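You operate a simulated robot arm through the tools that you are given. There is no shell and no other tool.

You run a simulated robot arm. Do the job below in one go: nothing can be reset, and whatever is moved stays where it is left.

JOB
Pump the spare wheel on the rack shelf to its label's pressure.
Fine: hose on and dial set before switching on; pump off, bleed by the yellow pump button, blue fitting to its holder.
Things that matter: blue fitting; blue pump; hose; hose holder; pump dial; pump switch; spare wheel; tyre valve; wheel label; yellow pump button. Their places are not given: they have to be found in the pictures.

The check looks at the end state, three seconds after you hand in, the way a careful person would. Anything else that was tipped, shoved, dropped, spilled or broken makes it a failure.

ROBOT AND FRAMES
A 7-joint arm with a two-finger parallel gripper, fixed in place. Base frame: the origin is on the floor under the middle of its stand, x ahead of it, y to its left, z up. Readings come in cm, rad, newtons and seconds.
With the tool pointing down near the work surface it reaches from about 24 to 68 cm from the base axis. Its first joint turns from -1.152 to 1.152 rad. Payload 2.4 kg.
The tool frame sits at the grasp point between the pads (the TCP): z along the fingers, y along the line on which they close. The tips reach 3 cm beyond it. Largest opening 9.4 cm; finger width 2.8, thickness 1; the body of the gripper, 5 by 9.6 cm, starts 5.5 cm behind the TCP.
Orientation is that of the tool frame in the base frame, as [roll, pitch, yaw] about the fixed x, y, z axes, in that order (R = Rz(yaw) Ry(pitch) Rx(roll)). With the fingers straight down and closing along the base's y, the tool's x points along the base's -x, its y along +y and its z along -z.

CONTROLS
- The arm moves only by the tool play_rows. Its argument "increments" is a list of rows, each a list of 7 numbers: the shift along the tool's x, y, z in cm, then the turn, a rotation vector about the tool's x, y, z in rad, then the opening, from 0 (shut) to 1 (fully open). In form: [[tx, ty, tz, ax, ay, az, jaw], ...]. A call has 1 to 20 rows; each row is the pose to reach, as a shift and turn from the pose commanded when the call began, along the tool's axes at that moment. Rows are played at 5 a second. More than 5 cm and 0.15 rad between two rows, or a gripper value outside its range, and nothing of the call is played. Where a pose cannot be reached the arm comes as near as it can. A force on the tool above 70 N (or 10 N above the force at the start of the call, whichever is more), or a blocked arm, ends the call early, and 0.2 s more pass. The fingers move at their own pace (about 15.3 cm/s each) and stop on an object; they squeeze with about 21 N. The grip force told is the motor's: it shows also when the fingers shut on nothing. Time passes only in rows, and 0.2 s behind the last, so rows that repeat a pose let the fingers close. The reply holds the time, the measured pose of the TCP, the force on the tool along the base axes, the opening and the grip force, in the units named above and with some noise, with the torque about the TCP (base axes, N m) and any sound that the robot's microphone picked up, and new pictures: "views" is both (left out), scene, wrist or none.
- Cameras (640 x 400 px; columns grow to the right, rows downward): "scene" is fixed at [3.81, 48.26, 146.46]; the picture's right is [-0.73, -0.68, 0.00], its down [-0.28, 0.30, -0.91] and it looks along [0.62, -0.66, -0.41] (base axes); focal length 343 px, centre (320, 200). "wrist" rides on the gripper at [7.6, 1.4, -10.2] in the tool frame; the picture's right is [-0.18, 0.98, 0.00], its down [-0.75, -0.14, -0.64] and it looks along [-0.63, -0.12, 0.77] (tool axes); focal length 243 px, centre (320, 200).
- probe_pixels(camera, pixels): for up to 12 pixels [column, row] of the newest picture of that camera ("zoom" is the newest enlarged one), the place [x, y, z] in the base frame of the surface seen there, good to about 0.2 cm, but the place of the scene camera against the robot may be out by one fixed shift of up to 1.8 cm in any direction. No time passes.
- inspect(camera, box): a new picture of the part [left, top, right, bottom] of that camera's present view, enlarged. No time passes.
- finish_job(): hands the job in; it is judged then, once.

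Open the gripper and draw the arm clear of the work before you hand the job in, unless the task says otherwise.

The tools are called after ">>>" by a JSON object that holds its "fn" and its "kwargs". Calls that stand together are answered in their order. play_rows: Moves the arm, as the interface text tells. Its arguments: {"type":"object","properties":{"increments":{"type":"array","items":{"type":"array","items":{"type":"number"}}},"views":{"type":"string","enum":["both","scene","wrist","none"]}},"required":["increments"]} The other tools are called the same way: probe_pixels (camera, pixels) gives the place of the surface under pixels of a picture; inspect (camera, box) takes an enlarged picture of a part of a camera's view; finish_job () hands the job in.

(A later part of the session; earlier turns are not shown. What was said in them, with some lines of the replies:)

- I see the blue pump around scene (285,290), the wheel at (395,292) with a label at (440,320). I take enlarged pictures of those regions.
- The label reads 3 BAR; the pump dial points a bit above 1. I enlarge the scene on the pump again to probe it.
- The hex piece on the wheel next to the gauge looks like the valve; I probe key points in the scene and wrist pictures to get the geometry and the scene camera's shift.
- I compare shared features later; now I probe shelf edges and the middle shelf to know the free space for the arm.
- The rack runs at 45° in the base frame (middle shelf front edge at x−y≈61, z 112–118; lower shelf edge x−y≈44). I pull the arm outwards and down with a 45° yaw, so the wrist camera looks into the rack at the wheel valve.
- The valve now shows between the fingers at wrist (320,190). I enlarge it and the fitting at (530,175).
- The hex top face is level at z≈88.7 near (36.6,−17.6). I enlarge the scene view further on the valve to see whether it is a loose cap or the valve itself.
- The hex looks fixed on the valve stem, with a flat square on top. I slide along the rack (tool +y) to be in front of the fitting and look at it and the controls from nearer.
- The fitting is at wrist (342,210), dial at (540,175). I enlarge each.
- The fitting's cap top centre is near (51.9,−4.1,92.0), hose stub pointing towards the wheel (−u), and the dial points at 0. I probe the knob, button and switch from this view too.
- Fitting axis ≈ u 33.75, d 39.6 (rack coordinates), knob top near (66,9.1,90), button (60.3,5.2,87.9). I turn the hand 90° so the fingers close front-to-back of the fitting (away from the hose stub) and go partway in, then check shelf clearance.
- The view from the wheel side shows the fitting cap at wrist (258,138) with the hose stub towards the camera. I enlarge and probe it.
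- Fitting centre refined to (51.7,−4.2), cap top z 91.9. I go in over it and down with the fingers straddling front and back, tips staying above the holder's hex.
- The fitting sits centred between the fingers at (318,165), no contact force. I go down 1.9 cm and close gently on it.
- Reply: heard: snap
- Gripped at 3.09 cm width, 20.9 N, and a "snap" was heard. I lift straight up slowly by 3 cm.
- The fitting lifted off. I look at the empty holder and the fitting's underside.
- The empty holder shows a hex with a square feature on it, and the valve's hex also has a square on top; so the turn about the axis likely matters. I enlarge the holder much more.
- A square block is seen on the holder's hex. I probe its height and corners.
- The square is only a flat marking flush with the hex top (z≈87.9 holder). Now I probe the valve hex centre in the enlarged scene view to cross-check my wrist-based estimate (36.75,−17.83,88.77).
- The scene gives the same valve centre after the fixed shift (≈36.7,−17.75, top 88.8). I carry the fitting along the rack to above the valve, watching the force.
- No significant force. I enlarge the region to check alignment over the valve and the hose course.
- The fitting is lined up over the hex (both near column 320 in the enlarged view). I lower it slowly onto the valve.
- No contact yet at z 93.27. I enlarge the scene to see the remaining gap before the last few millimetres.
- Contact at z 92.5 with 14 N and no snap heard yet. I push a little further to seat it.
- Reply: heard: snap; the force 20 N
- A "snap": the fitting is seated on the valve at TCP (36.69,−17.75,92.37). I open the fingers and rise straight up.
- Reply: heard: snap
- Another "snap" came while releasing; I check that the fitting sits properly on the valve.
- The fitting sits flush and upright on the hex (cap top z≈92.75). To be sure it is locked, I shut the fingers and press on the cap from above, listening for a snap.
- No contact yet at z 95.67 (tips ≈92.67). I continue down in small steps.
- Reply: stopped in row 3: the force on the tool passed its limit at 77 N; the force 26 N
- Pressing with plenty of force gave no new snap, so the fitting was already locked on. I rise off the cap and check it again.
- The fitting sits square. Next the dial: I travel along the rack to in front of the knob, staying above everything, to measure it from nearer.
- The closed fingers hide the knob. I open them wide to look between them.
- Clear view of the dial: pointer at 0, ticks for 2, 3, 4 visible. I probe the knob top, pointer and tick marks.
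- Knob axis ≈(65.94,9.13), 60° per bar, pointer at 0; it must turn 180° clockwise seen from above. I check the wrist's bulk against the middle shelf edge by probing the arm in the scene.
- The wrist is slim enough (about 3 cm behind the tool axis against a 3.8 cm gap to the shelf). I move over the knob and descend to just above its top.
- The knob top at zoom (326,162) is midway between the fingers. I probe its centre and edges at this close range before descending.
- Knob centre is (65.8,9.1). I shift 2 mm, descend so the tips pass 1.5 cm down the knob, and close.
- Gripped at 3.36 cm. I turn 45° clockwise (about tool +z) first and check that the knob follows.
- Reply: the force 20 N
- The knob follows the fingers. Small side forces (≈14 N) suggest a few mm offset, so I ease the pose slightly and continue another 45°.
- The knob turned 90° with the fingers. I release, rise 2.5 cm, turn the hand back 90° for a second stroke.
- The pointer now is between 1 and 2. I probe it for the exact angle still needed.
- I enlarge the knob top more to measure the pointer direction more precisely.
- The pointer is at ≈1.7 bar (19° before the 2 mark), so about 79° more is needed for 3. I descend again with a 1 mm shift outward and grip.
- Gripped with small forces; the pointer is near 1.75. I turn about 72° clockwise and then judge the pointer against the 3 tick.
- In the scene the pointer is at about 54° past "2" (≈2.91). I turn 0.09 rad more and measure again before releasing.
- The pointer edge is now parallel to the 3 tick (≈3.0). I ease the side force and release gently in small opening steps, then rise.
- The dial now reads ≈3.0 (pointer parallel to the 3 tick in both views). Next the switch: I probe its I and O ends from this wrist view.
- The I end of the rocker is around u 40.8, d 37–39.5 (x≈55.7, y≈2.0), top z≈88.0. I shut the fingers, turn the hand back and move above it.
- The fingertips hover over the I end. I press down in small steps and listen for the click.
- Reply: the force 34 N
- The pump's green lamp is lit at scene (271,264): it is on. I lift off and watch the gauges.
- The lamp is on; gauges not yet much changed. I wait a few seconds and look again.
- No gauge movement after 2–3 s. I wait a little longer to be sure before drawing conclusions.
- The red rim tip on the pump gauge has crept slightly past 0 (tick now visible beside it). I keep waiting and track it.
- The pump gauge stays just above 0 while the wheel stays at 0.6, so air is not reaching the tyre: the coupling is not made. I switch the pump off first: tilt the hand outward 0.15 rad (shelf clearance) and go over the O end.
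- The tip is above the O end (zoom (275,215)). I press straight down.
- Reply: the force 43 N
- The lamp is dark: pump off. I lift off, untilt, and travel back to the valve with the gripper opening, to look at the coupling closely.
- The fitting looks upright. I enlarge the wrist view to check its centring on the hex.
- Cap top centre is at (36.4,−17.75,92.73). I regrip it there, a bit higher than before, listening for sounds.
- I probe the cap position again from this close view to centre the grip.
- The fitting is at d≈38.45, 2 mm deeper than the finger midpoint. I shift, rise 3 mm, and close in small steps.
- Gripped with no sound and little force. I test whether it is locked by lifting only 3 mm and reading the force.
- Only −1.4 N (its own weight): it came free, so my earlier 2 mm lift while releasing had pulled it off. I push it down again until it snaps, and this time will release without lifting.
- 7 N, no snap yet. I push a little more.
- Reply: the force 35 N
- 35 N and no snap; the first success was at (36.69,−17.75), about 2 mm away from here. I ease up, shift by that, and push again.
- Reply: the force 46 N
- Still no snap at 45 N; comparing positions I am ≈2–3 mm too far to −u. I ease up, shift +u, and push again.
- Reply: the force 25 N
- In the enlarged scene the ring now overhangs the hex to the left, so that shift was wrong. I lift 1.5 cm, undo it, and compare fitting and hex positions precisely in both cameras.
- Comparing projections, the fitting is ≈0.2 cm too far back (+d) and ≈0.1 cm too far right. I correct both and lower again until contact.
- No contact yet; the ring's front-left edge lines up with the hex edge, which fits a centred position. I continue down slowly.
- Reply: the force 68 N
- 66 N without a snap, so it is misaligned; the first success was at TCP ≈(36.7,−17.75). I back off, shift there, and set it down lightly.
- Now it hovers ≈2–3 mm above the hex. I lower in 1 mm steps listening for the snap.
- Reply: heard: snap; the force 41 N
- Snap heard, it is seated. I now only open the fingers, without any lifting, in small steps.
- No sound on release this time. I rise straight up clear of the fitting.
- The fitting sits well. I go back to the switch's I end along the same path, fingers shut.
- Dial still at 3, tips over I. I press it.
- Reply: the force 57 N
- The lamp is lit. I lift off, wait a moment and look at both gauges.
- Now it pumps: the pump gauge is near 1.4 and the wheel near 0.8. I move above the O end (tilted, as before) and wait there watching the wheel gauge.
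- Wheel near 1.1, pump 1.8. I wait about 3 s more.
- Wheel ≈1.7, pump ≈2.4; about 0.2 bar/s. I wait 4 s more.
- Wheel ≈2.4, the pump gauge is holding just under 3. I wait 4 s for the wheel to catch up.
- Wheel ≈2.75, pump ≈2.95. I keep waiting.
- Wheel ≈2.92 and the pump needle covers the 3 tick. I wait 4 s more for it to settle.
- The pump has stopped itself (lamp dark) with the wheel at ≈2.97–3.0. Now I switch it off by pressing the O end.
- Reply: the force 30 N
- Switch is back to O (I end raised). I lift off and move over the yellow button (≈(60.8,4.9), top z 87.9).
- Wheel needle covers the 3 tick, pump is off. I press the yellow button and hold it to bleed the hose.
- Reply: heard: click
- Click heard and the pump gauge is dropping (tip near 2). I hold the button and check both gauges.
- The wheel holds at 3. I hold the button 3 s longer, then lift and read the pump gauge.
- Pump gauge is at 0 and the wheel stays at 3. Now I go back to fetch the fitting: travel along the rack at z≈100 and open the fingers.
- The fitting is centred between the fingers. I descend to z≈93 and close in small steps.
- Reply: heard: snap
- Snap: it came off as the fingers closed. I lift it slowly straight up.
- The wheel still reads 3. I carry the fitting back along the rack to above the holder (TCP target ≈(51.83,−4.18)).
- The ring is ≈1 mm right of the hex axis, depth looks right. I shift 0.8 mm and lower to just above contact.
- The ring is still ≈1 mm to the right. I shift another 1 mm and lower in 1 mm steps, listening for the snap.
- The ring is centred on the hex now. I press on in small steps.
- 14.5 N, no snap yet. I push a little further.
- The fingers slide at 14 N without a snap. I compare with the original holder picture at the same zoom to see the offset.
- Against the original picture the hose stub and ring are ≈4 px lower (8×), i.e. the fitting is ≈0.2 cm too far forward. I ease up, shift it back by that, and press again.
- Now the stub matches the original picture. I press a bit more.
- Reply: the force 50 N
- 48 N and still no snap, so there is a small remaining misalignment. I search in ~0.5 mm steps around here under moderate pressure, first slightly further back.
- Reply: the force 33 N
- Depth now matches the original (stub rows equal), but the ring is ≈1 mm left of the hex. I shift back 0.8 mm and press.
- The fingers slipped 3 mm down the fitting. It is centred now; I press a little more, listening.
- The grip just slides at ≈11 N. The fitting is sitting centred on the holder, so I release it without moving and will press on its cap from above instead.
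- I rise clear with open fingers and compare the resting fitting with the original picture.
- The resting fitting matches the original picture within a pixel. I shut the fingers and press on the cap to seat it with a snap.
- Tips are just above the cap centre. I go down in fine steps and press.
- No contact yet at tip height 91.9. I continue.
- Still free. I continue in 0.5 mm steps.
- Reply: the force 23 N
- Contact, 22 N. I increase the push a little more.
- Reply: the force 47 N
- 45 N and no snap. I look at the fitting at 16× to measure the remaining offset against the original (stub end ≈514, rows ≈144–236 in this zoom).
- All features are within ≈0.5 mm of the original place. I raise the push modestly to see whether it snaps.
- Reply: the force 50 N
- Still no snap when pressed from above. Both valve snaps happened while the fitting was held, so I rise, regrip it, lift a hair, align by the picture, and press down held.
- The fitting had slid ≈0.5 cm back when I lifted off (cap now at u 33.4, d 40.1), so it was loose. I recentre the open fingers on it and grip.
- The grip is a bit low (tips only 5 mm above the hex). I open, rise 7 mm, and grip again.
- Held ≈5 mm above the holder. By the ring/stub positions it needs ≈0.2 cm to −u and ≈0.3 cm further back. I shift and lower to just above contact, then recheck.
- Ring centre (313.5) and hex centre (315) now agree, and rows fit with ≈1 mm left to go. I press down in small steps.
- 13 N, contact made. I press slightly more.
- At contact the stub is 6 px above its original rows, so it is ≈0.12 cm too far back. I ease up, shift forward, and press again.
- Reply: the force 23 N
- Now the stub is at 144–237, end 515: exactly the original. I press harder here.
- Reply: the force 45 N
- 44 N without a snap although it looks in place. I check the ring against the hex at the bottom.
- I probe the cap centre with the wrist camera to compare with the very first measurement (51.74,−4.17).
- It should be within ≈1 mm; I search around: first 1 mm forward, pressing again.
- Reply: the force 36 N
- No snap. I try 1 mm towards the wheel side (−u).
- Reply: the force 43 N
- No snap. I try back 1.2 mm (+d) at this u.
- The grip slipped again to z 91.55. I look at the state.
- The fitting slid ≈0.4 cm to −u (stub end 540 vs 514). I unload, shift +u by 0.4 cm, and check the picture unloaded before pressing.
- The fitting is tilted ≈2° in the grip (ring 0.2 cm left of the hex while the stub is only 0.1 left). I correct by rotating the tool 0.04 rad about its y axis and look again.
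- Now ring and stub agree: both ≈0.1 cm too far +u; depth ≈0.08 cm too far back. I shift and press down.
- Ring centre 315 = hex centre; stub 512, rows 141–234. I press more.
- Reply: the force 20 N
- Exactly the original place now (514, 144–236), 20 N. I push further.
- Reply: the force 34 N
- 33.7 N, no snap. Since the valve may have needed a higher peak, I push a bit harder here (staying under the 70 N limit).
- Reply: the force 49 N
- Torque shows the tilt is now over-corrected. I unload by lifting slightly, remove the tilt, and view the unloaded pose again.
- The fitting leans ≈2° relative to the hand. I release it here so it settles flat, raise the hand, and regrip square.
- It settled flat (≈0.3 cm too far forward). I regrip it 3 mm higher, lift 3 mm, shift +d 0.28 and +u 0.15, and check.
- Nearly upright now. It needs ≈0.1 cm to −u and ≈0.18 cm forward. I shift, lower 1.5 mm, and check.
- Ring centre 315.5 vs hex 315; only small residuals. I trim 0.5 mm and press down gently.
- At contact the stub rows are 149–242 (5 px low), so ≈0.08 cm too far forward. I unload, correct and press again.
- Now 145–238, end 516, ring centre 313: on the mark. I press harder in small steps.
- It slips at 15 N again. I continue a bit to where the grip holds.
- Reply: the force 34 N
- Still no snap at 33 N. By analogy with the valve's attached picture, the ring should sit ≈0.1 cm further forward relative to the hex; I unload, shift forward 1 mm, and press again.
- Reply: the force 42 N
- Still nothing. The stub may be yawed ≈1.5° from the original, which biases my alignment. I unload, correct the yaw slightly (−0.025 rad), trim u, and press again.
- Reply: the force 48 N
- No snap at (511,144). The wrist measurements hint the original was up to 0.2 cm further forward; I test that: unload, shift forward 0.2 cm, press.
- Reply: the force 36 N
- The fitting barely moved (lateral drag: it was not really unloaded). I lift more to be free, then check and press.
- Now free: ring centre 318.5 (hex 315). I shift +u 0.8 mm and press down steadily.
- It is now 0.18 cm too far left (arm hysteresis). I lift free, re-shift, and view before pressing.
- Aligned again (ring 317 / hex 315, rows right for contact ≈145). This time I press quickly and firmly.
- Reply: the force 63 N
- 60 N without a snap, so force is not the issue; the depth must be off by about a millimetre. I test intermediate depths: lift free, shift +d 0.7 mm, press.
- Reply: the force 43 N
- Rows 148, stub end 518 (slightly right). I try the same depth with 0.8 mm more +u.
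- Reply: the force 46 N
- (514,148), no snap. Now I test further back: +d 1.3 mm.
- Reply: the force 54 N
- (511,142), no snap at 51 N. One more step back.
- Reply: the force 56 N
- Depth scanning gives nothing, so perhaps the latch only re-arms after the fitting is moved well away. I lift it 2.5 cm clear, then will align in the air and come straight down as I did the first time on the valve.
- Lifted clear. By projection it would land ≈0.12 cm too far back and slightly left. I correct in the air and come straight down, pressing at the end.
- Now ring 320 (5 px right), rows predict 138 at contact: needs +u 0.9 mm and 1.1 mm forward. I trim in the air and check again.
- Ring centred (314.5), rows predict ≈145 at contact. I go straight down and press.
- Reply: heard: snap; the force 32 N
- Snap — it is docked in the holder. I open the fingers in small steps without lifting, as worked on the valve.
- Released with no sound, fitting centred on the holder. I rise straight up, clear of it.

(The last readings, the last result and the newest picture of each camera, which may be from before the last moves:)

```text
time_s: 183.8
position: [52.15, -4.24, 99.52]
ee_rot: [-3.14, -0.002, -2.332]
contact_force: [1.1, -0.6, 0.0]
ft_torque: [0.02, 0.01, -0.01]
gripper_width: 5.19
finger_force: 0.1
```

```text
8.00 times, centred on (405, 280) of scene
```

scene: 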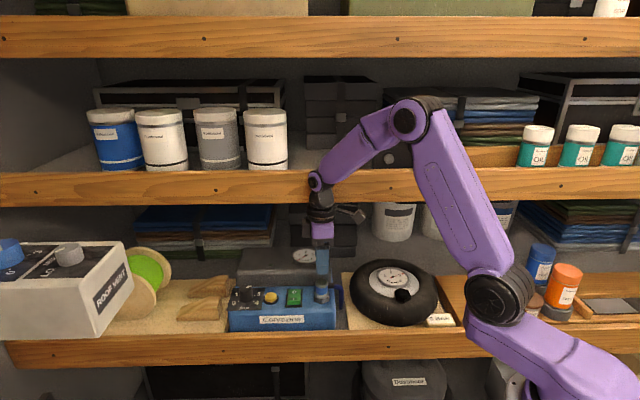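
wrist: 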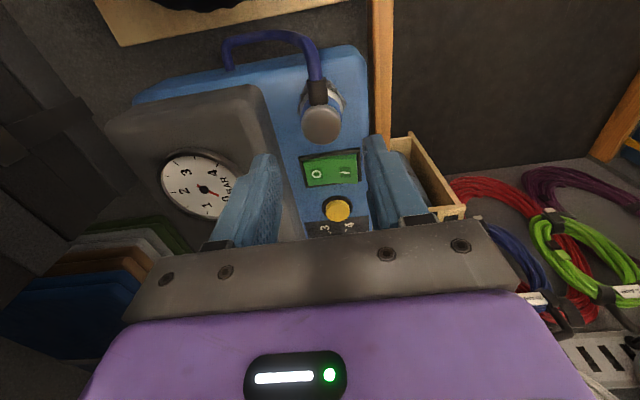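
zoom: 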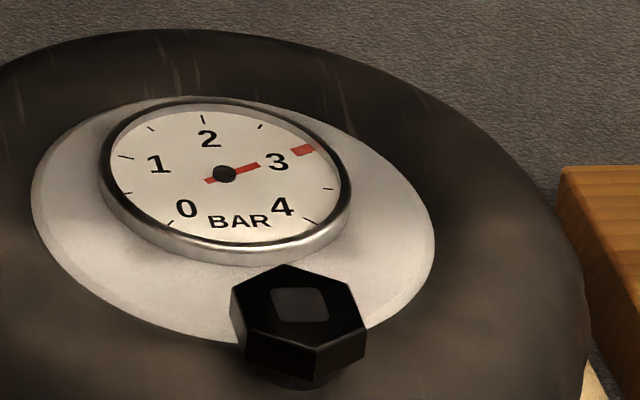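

The fitting is docked as at the start, and the wheel shows 3. I withdraw the arm outward from the rack and check the pump panel.

>>> {"fn": "play_rows", "kwargs": {"increments": [[0, 1.5, -0.5, 0, 0, 0, 0.55], [0, 4, -1.5, 0, 0, 0, 0.6], [0, 7, -3, 0, 0, 0, 0.7], [0, 10, -5, 0, 0, 0, 0.8], [2, 13, -7, 0, 0, 0, 1], [5, 15, -9, 0, 0, 0, 1], [8, 17, -11, 0, 0, 0, 1]]}}

>>> {"fn": "inspect", "kwargs": {"camera": "scene", "box": [225, 240, 345, 320]}}

>>> {"fn": "inspect", "kwargs": {"camera": "scene", "box": [335, 245, 475, 335]}}

```text
time_s: 185.4
position: [34.07, 2.08, 110.3]
ee_rot: [-3.142, -0.002, -2.332]
contact_force: [-0.8, 0.3, 0.1]
ft_torque: [-0.03, -0.01, 0.02]
gripper_width: 9.38
finger_force: 0.0
```

scene: 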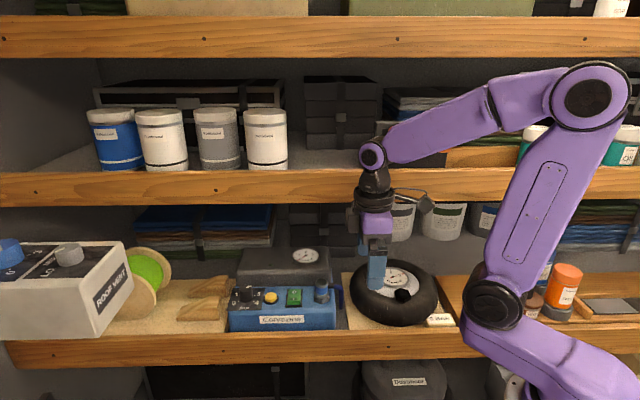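
wrist: 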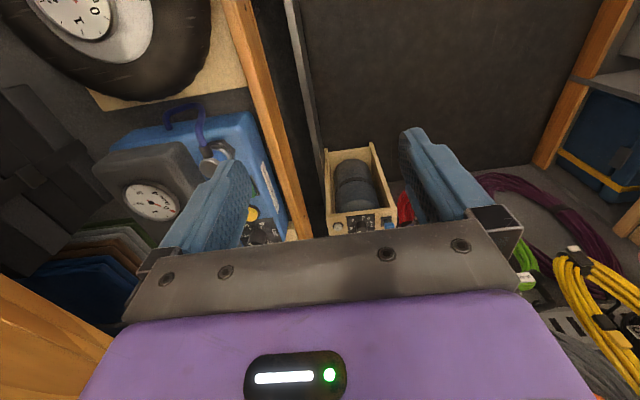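

```text
5.00 times, centred on (285, 280) of scene
```

zoom: 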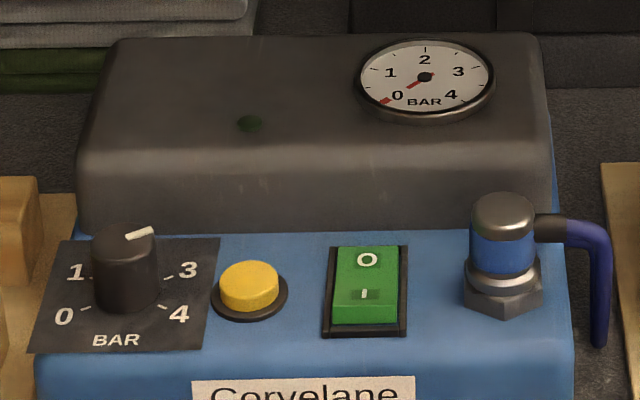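

```text
4.44 times, centred on (405, 290) of scene
```

zoom: 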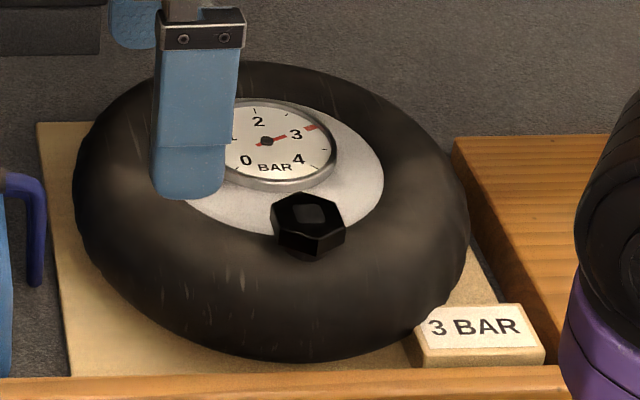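

Everything checks: wheel at 3 matching its label, pump switch at O with the lamp dark, pump gauge at 0, fitting docked in its holder, gripper open and the arm clear. I hand the job in.

>>> {"fn": "finish_job", "kwargs": {}}

```text
The job is handed in.
```

The spare wheel is pumped to 3 bar, as its label says, and I have handed the job in.

- **Wheel:** the gauge reads about 3 bar, and it held there after the hose was bled and taken off.
- **Pump:** it is switched off with its lamp dark. I bled it with the yellow button, its gauge reads 0, and the dial is set to 3.
- **Hose:** the blue fitting is clipped into its holder, with a snap heard, and it matches its position at the start.
- **Arm:** the gripper is open and drawn clear of the rack.

The first time I switched on, the fitting had come off the valve as I let go of it, so the pump ran for about ten seconds without filling the tyre. I switched it off, reseated the fitting until it snapped on, and then pumped normally.

The holder also took many attempts, some pressed with up to about 60 N. In the last pictures nothing else on the shelf looked moved or damaged.
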